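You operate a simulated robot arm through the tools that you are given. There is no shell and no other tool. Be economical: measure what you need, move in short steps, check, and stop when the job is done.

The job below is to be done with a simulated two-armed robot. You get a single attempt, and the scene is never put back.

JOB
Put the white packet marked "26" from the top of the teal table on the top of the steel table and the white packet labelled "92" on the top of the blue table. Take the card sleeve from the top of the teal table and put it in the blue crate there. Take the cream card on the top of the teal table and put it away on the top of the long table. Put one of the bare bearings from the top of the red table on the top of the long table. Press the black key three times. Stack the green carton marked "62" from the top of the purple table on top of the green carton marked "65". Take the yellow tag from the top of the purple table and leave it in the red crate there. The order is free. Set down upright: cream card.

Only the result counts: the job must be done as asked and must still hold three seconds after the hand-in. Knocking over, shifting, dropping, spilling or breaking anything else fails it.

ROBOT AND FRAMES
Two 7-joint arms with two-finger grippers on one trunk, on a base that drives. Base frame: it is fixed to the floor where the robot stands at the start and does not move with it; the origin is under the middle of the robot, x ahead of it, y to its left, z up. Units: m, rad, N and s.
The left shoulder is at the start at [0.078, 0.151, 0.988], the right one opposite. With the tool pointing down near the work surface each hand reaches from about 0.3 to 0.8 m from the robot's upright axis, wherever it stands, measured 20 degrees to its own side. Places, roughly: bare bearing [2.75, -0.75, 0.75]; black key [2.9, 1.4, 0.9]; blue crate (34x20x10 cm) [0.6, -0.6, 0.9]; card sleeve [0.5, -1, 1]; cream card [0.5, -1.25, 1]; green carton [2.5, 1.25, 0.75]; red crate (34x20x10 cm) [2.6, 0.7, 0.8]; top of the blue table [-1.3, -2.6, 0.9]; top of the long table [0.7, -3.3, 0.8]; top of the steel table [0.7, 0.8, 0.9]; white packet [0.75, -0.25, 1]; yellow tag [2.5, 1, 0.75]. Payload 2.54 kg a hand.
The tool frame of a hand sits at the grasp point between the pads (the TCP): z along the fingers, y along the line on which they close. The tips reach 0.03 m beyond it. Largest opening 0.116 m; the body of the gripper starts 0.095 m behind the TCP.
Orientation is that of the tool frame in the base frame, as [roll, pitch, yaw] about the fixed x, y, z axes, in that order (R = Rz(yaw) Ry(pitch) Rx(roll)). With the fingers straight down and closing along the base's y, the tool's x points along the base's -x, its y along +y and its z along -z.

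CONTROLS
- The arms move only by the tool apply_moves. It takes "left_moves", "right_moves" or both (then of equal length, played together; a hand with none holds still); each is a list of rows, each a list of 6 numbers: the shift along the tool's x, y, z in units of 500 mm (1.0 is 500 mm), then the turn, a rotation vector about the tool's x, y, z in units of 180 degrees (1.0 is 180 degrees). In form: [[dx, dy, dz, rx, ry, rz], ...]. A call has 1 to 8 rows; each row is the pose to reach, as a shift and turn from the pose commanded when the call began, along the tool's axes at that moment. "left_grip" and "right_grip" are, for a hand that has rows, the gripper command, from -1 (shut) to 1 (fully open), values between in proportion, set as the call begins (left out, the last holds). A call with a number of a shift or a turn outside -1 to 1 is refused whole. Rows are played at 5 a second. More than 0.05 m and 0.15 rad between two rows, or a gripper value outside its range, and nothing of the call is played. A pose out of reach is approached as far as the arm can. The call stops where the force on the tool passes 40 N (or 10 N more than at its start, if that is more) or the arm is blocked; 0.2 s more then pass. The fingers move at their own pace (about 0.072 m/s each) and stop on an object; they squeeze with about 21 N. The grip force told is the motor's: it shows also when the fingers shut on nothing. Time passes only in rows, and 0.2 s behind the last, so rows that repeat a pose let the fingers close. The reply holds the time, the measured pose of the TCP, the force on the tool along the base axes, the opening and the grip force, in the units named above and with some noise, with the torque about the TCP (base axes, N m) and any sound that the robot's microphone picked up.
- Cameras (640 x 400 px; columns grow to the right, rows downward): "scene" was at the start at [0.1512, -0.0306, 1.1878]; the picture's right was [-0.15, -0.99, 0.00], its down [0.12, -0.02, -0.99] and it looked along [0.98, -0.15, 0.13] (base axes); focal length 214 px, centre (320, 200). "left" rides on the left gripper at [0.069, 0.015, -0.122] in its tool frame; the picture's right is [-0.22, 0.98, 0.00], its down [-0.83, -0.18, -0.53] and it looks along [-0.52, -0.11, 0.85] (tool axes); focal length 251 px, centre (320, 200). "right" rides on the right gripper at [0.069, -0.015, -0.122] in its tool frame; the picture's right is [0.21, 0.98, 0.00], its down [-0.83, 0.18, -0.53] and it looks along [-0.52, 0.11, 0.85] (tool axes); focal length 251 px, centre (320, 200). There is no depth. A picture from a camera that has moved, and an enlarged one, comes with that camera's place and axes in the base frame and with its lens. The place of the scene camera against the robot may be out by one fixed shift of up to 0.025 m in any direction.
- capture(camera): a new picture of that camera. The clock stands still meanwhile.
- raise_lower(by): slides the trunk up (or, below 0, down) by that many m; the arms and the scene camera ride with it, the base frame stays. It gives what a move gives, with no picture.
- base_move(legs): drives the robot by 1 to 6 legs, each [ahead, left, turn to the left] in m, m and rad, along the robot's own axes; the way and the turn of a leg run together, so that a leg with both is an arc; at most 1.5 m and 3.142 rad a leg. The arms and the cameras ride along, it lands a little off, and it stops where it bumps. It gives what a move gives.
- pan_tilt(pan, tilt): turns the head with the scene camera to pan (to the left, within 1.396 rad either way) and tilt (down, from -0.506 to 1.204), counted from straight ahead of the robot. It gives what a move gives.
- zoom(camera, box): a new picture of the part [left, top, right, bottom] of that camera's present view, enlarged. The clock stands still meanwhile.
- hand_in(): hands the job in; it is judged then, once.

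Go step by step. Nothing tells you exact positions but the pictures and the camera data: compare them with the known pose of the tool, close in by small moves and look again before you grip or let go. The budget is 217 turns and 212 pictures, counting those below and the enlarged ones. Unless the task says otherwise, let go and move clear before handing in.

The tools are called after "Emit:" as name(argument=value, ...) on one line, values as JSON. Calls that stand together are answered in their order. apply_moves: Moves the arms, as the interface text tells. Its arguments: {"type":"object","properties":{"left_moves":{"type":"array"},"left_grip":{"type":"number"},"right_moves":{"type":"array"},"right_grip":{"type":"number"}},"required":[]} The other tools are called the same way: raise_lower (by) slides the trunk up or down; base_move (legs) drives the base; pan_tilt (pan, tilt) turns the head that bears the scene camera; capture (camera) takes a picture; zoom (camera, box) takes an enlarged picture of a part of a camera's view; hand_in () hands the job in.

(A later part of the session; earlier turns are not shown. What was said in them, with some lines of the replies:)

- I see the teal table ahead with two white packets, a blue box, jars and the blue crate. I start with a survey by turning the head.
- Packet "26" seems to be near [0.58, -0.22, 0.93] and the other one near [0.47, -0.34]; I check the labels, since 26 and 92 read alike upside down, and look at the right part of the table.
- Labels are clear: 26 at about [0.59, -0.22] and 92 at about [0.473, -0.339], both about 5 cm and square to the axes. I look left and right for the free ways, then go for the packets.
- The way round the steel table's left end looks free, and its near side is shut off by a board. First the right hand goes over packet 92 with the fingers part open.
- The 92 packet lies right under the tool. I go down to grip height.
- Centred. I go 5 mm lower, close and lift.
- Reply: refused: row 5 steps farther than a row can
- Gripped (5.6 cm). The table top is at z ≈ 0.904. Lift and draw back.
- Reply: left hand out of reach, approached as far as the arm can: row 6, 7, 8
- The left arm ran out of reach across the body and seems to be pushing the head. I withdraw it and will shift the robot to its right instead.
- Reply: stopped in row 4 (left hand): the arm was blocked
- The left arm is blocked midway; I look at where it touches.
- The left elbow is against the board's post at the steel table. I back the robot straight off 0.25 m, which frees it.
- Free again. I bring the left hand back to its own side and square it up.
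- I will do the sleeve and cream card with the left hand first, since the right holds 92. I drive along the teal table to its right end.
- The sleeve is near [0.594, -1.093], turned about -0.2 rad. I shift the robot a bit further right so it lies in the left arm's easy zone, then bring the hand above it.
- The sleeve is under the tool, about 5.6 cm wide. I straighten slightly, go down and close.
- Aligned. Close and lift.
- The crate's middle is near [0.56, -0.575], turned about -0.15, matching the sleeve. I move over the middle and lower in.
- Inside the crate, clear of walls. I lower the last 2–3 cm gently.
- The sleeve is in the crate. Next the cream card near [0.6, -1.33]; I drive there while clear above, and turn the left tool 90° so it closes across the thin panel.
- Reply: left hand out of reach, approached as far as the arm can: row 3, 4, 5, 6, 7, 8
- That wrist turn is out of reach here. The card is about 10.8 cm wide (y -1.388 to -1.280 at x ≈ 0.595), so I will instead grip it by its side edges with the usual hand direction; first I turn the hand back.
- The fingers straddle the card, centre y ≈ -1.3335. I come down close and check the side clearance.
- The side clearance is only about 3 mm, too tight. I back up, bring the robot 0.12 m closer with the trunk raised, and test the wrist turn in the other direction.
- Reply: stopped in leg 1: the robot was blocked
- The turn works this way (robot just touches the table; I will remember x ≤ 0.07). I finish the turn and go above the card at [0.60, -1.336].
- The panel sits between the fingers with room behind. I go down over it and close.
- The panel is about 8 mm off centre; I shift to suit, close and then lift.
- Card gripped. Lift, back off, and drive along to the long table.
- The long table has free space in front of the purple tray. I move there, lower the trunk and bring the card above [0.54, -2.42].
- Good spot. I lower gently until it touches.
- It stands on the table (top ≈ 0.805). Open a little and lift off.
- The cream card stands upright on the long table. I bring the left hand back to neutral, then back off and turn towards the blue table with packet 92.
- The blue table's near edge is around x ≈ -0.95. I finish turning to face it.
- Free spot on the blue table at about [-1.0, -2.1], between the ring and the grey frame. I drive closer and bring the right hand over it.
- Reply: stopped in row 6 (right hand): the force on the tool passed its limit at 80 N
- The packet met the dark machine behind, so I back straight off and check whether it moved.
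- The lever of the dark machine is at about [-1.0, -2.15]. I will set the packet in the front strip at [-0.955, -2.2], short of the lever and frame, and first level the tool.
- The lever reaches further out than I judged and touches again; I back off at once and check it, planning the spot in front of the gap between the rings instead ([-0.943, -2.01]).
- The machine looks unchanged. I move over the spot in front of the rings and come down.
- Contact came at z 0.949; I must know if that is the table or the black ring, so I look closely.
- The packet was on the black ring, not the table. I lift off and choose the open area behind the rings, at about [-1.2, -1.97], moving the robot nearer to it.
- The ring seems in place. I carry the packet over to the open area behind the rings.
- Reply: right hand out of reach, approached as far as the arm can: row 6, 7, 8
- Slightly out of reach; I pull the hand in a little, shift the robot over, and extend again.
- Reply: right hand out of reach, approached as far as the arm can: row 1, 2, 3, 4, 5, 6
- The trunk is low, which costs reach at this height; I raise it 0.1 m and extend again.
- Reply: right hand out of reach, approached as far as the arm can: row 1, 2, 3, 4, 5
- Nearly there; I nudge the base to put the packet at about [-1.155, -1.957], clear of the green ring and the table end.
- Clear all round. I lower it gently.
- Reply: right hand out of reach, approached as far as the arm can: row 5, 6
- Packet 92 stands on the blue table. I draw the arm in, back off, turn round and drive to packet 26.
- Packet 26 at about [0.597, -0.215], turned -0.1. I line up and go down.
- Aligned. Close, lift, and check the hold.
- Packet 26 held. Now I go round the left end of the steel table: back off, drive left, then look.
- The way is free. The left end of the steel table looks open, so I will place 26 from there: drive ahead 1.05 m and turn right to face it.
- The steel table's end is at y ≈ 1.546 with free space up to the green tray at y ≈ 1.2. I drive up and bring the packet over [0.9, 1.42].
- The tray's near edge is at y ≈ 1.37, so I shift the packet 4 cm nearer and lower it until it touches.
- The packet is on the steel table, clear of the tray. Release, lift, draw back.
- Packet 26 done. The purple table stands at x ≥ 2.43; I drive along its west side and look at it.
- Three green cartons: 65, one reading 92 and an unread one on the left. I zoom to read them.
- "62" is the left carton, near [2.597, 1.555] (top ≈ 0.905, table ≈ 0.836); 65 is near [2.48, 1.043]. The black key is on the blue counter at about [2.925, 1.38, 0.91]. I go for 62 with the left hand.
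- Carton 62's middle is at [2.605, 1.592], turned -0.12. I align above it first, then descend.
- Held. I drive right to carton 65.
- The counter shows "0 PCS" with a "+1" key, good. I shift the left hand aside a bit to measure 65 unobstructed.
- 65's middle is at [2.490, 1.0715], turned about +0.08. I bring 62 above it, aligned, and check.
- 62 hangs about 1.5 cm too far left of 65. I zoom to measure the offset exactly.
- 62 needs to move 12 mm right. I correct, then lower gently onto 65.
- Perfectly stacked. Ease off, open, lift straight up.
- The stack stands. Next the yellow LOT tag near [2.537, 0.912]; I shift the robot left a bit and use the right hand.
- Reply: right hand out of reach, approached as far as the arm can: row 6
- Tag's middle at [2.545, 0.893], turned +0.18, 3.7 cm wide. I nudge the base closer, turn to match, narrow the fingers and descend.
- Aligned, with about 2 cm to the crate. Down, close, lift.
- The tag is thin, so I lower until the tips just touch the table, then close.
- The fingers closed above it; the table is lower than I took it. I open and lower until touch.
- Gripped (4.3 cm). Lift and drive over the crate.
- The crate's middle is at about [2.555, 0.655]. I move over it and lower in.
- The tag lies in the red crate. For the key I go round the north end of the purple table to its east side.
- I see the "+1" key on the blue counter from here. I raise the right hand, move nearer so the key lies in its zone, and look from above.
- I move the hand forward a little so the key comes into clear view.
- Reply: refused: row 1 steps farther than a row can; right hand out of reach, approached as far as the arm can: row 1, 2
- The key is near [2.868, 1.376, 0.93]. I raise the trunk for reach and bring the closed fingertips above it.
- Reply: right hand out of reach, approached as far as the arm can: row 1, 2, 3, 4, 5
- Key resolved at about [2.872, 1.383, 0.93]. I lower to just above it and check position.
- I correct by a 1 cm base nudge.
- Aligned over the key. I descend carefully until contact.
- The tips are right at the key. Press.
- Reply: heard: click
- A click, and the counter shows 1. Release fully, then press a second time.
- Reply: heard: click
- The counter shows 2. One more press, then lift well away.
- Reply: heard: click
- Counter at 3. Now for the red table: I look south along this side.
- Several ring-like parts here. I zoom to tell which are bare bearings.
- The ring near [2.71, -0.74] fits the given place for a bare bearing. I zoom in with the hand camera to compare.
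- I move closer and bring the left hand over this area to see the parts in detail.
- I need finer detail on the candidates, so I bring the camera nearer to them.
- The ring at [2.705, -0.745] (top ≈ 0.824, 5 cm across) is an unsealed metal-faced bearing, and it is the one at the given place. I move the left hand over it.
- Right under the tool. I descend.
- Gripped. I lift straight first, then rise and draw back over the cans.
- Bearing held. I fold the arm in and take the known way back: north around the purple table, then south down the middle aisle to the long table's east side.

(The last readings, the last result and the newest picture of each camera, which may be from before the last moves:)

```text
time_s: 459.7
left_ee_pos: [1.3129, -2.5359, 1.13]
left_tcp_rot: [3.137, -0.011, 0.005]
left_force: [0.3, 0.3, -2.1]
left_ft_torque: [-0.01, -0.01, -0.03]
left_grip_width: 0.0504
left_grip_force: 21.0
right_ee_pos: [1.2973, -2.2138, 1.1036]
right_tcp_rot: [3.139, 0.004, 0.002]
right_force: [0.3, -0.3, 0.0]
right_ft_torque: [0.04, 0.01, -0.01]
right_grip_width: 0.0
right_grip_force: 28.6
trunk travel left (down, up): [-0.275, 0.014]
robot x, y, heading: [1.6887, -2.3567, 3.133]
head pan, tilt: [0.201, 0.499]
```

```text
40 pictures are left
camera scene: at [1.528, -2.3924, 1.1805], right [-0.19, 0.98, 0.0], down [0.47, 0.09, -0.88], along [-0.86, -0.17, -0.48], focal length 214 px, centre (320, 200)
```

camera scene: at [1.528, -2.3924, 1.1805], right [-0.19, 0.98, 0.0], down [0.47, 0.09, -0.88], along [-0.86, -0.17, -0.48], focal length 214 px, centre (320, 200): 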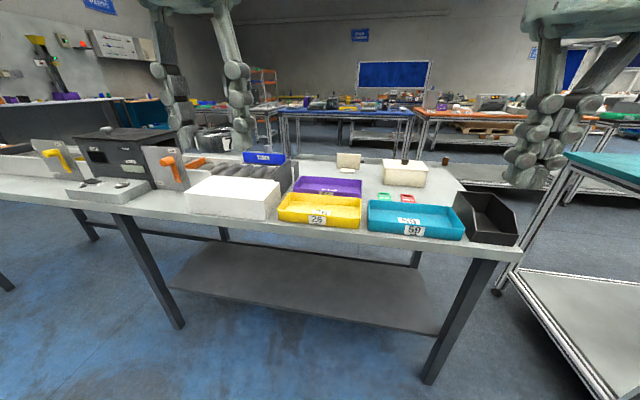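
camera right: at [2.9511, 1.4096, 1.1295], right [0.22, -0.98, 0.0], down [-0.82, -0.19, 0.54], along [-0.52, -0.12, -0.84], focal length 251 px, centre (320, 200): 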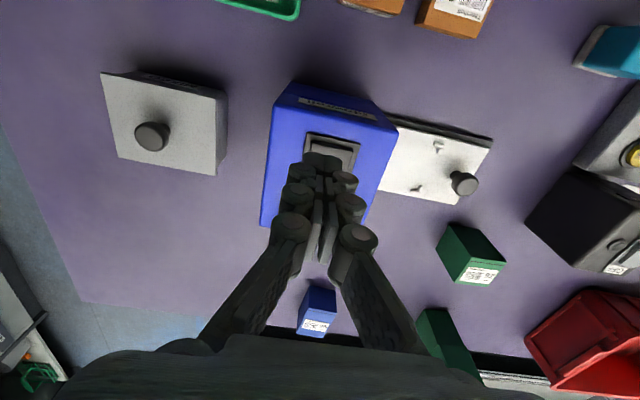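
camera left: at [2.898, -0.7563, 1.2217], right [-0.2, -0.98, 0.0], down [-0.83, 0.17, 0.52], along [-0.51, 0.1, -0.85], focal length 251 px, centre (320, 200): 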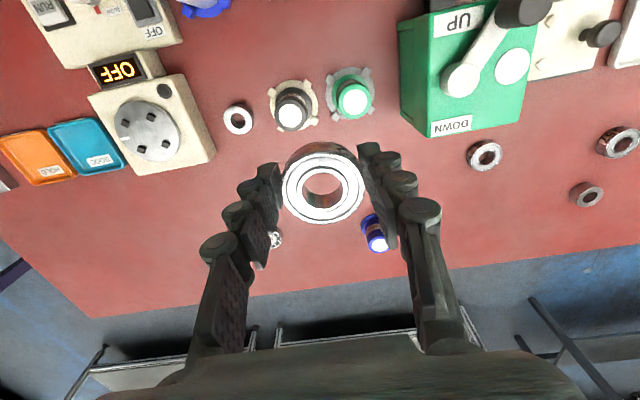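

The east side of the table is lined with trays, but the middle is free at about [0.69, -2.55], west of the purple tray. I drive up and reach over.

Emit:
base_move(legs=[[0.29, 0.02, 0.008]])

Emit:
apply_moves(left_moves=[[-0.08, 0, 0.03, 0, 0, 0], [-0.16, 0, 0.06, 0, 0, 0], [-0.24, 0, 0.1, 0, 0, 0], [-0.32, 0, 0.14, 0, 0, 0], [-0.4, 0, 0.18, 0, 0, 0], [-0.46, 0, 0.23, 0, 0, 0]])

Emit:
capture(camera="left")

Emit:
capture(camera="scene")

```text
time_s: 461.7
left_ee_pos: [1.0222, -2.5574, 1.1311]
left_tcp_rot: [3.14, -0.009, 0.013]
left_force: [0.3, 0.2, -1.0]
left_ft_torque: [-0.01, -0.02, -0.04]
left_grip_width: 0.0501
left_grip_force: 21.0
right_ee_pos: [1.005, -2.2363, 1.1033]
right_tcp_rot: [3.138, 0.002, 0.011]
right_force: [-0.2, 0.3, 0.8]
right_ft_torque: [0.01, 0.0, -0.01]
right_grip_width: 0.0
right_grip_force: 28.7
trunk travel left (down, up): [-0.275, 0.014]
robot x, y, heading: [1.395, -2.3789, 3.139]
head pan, tilt: [0.201, 0.499]
```

```text
time_s: 463.1
left_ee_pos: [0.794, -2.5623, 1.0119]
left_tcp_rot: [3.136, -0.013, 0.014]
left_force: [0.5, 0.6, -2.9]
left_ft_torque: [-0.02, -0.06, 0.0]
left_grip_width: 0.0503
left_grip_force: 21.0
right_ee_pos: [1.0053, -2.2346, 1.1037]
right_tcp_rot: [3.14, 0.002, 0.01]
right_force: [-0.1, 1.4, 0.3]
right_ft_torque: [0.02, 0.02, 0.03]
right_grip_width: 0.0
right_grip_force: 28.6
trunk travel left (down, up): [-0.275, 0.014]
robot x, y, heading: [1.401, -2.3778, 3.142]
head pan, tilt: [0.201, 0.499]
```

```text
39 pictures are left
camera left: at [0.8604, -2.5742, 1.1346], right [-0.2, -0.98, 0.0], down [-0.83, 0.17, 0.52], along [-0.51, 0.1, -0.85], focal length 251 px, centre (320, 200)
```

left: 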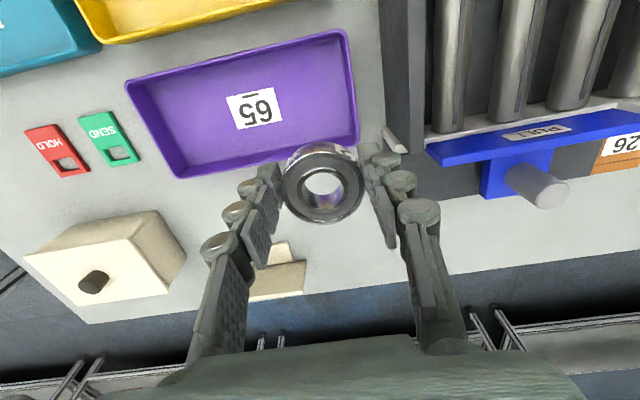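

```text
38 pictures are left
camera scene: at [1.2371, -2.412, 1.1803], right [-0.2, 0.98, 0.0], down [0.47, 0.09, -0.88], along [-0.86, -0.17, -0.48], focal length 214 px, centre (320, 200)
```

scene: 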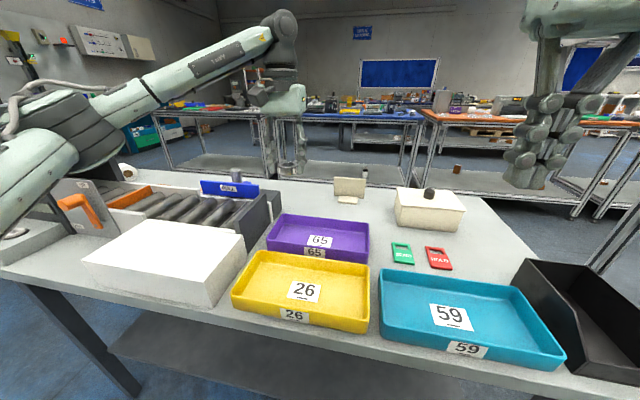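

The free patch by the card is clear: target [0.67, -2.545]. I nudge closer and reach down there.

Emit:
base_move(legs=[[0.025, 0, 0]])

Emit:
apply_moves(left_moves=[[-0.05, -0.01, 0.04, 0, 0, 0], [-0.1, -0.02, 0.09, 0, 0, 0], [-0.15, -0.034, 0.14, 0, 0, 0], [-0.2, -0.034, 0.19, 0, 0, 0], [-0.2, -0.034, 0.24, 0, 0, 0]])

Emit:
capture(camera="left")

Emit:
capture(camera="scene")

```text
time_s: 463.9
left_ee_pos: [0.7699, -2.5608, 1.0126]
left_tcp_rot: [3.138, -0.012, 0.015]
left_force: [-0.1, -0.6, -1.8]
left_ft_torque: [-0.01, -0.06, 0.01]
left_grip_width: 0.05
left_grip_force: 20.9
right_ee_pos: [0.9804, -2.2362, 1.1031]
right_tcp_rot: [3.141, 0.003, 0.01]
right_force: [-0.3, -0.7, 0.2]
right_ft_torque: [0.0, -0.04, -0.01]
right_grip_width: 0.0
right_grip_force: 28.8
trunk travel left (down, up): [-0.275, 0.014]
robot x, y, heading: [1.3744, -2.3787, 3.135]
head pan, tilt: [0.201, 0.499]
```

```text
time_s: 465.1
left_ee_pos: [0.6707, -2.5459, 0.891]
left_tcp_rot: [3.138, -0.01, 0.014]
left_force: [-0.5, 0.1, -1.2]
left_ft_torque: [0.02, 0.0, 0.01]
left_grip_width: 0.0503
left_grip_force: 21.3
right_ee_pos: [0.9802, -2.2355, 1.1027]
right_tcp_rot: [3.14, 0.003, 0.01]
right_force: [-0.7, 0.4, -0.2]
right_ft_torque: [0.0, 0.02, 0.0]
right_grip_width: 0.0
right_grip_force: 28.7
trunk travel left (down, up): [-0.275, 0.014]
robot x, y, heading: [1.3762, -2.3775, 3.137]
head pan, tilt: [0.201, 0.499]
```

```text
37 pictures are left
camera left: at [0.7371, -2.559, 1.0129], right [-0.2, -0.98, 0.0], down [-0.83, 0.17, 0.52], along [-0.51, 0.1, -0.85], focal length 251 px, centre (320, 200)
```

left: 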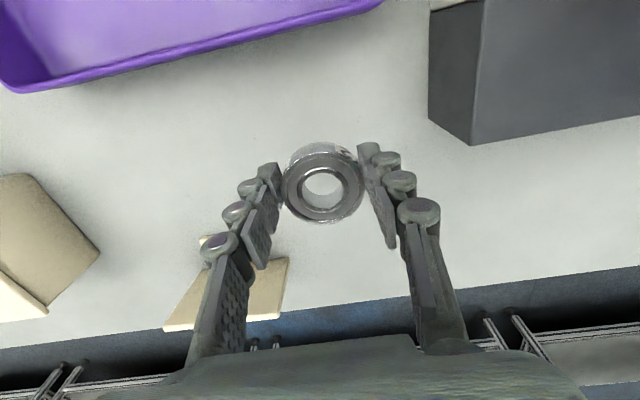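

```text
36 pictures are left
camera scene: at [1.2129, -2.4121, 1.1804], right [-0.2, 0.98, 0.0], down [0.47, 0.1, -0.88], along [-0.86, -0.17, -0.48], focal length 214 px, centre (320, 200)
```

scene: 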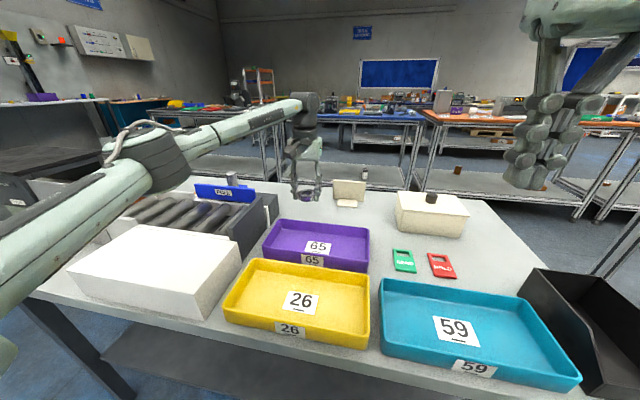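

Clear of card and tray. I lower until it touches.

Emit:
apply_moves(left_moves=[[0, 0, 0.05, 0, 0, 0], [0, 0, 0.09, 0, 0, 0], [0, 0, 0.1, 0, 0, 0], [0, 0, 0.108, 0, 0, 0], [0, 0, 0.114, 0, 0, 0], [0, 0, 0.118, 0, 0, 0]])

Emit:
capture(camera="left")

```text
time_s: 466.5
left_ee_pos: [0.6723, -2.547, 0.833]
left_tcp_rot: [3.137, -0.009, 0.013]
left_force: [0.6, -0.7, -0.5]
left_ft_torque: [-0.03, 0.0, 0.0]
left_grip_width: 0.0502
left_grip_force: 20.6
right_ee_pos: [0.9804, -2.2368, 1.1042]
right_tcp_rot: [3.14, 0.005, 0.012]
right_force: [0.4, -0.1, -0.6]
right_ft_torque: [-0.01, -0.01, -0.01]
right_grip_width: 0.0
right_grip_force: 28.4
trunk travel left (down, up): [-0.275, 0.014]
robot x, y, heading: [1.3672, -2.3761, 3.137]
head pan, tilt: [0.201, 0.499]
```

```text
35 pictures are left
camera left: at [0.7387, -2.5592, 0.9546], right [-0.2, -0.98, 0.0], down [-0.83, 0.17, 0.52], along [-0.51, 0.1, -0.85], focal length 251 px, centre (320, 200)
```

left: 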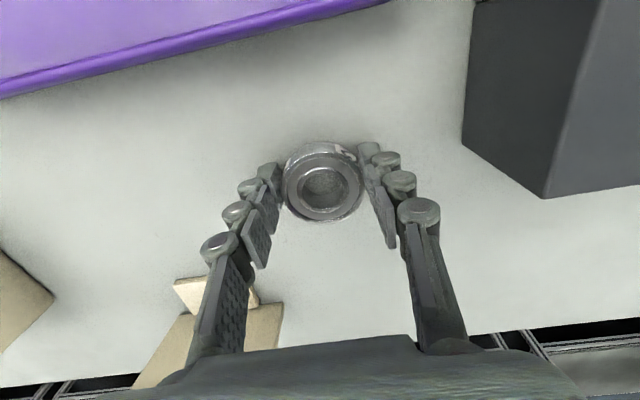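

Emit:
apply_moves(left_moves=[[0, 0, 0.004, 0, 0, 0], [0, 0, 0.008, 0, 0, 0], [0, 0, 0.012, 0, 0, 0], [0, 0, 0.016, 0, 0, 0]])

```text
time_s: 467.5
left_ee_pos: [0.6718, -2.5454, 0.8301]
left_tcp_rot: [3.138, -0.006, 0.015]
left_force: [0.3, -1.6, 16.2]
left_ft_torque: [0.27, -0.09, 0.03]
left_grip_width: 0.0502
left_grip_force: 20.6
right_ee_pos: [0.9831, -2.2358, 1.1045]
right_tcp_rot: [3.141, 0.007, 0.011]
right_force: [-0.3, 0.0, 0.8]
right_ft_torque: [0.02, -0.01, 0.0]
right_grip_width: 0.0
right_grip_force: 29.3
trunk travel left (down, up): [-0.275, 0.014]
robot x, y, heading: [1.371, -2.376, 3.138]
head pan, tilt: [0.201, 0.499]
```

Touching the table. Release, lift and withdraw.

Emit:
apply_moves(left_moves=[[0, 0, -0.004, 0, 0, 0], [0, 0, -0.004, 0, 0, 0], [0, 0, -0.03, 0, 0, 0], [0, 0, -0.1, 0, 0, 0], [0.01, 0, -0.18, 0, 0, 0], [0.05, 0, -0.26, 0, 0, 0], [0.11, 0, -0.33, 0, 0, 0], [0.19, 0, -0.38, 0, 0, 0]], left_grip=0.3)

Emit:
capture(camera="left")

Emit:
zoom(camera="scene", box=[240, 150, 440, 290])

```text
time_s: 469.3
left_ee_pos: [0.7662, -2.544, 1.0166]
left_tcp_rot: [3.138, -0.01, 0.016]
left_force: [1.4, 0.7, 0.1]
left_ft_torque: [0.01, 0.04, 0.02]
left_grip_width: 0.0756
left_grip_force: 0.1
right_ee_pos: [0.9819, -2.2352, 1.1033]
right_tcp_rot: [3.14, 0.004, 0.009]
right_force: [-0.7, -0.6, 0.2]
right_ft_torque: [-0.02, 0.02, 0.02]
right_grip_width: 0.0001
right_grip_force: 28.1
trunk travel left (down, up): [-0.275, 0.014]
robot x, y, heading: [1.3722, -2.3727, 3.135]
head pan, tilt: [0.201, 0.499]
```

```text
34 pictures are left
camera left: at [0.8333, -2.5574, 1.1382], right [-0.2, -0.98, 0.0], down [-0.83, 0.17, 0.52], along [-0.51, 0.1, -0.85], focal length 251 px, centre (320, 200)
```

left: 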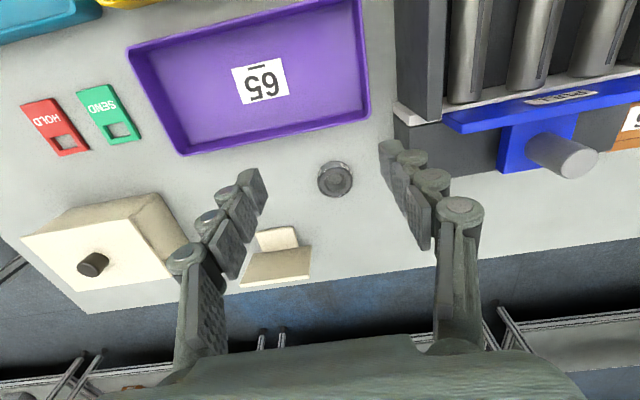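

```text
2.86 times, centred on (340, 220) of scene
camera zoom: at [1.2137, -2.412, 1.1806], right [-0.2, 0.98, 0.0], down [0.47, 0.09, -0.88], along [-0.86, -0.17, -0.48], focal length 613 px, centre (263, 143)
```

zoom: 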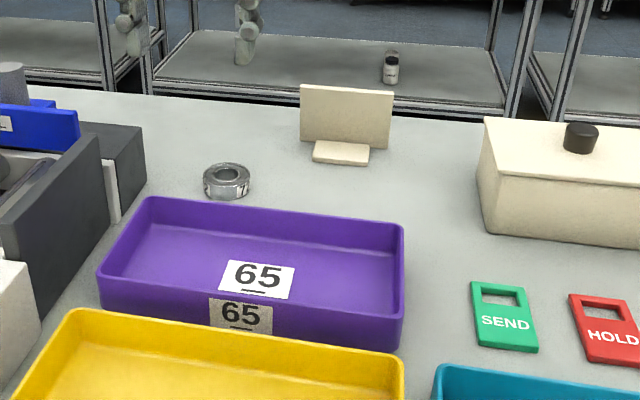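

The bearing lies on the long table and the cream card stands upright. I draw clear and back off before handing in.

Emit:
apply_moves(left_moves=[[0.08, 0, -0.04, 0, 0, 0], [0.17, 0, -0.08, 0, 0, 0], [0.26, 0, -0.12, 0, 0, 0], [0.35, 0, -0.15, 0, 0, 0]])

Emit:
base_move(legs=[[-0.3, 0, 0]])

Emit:
capture(camera="scene")

```text
time_s: 470.3
left_ee_pos: [0.94, -2.5412, 1.0917]
left_tcp_rot: [3.139, -0.011, 0.016]
left_force: [0.1, 0.6, 0.6]
left_ft_torque: [-0.03, 0.03, -0.01]
left_grip_width: 0.0755
left_grip_force: 0.1
right_ee_pos: [0.982, -2.2362, 1.1045]
right_tcp_rot: [3.141, 0.006, 0.01]
right_force: [0.0, 0.3, 0.1]
right_ft_torque: [-0.03, 0.04, 0.0]
right_grip_width: 0.0
right_grip_force: 28.4
trunk travel left (down, up): [-0.275, 0.014]
robot x, y, heading: [1.3733, -2.3778, 3.139]
head pan, tilt: [0.201, 0.499]
```

```text
time_s: 472.4
left_ee_pos: [1.2377, -2.5388, 1.0923]
left_tcp_rot: [3.139, -0.011, 0.009]
left_force: [0.2, -0.7, 0.5]
left_ft_torque: [0.0, -0.02, -0.01]
left_grip_width: 0.0754
left_grip_force: 0.0
right_ee_pos: [1.2813, -2.2347, 1.1044]
right_tcp_rot: [3.139, 0.004, 0.007]
right_force: [0.7, 0.1, 0.8]
right_ft_torque: [0.0, 0.03, -0.01]
right_grip_width: 0.0001
right_grip_force: 29.0
trunk travel left (down, up): [-0.275, 0.014]
robot x, y, heading: [1.6699, -2.3811, 3.136]
head pan, tilt: [0.201, 0.499]
```

```text
32 pictures are left
camera scene: at [1.5122, -2.4123, 1.1806], right [-0.19, 0.98, 0.0], down [0.47, 0.09, -0.88], along [-0.86, -0.17, -0.48], focal length 214 px, centre (320, 200)
```

scene: 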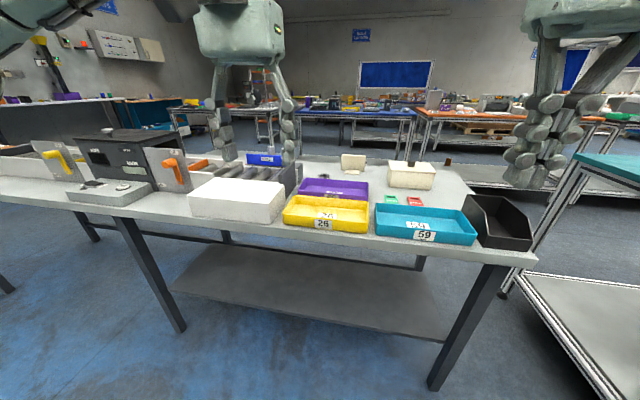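

All parts are placed and both arms are clear, so I hand the job in.

Emit:
hand_in()

```text
The job is handed in.
```

I finished every step and handed the job in; it came back with no verdict, and two points are uncertain: which bearing counted as bare, and a bump on the blue table.

| Item | Where it is now |
|---|---|
| Packet 26 | on the steel table |
| Packet 92 | on the blue table |
| Card sleeve | in the blue crate |
| Cream card | upright on the long table |
| Bearing | on the long table |
| Black key | pressed three times; the counter read 3 |
| Carton 62 | stacked on carton 65 |
| Yellow tag | in the red crate |

- **Bearing choice:** several rings on the red table could have passed for a bare bearing. I took an unsealed, metal-faced one with a number label on its side. It was the bearing nearest the place you gave.
- **Contacts on the way:** packet 92 hit a machine's lever on the blue table twice, the first time at a peak of 80 N. It also rested briefly on a loose black ring there. Both looked unmoved in the pictures afterwards. Earlier, the robot's base bumped the teal table and the left elbow pressed against the board's post by the steel table; neither looked shifted in later pictures, though I did not check them specifically.
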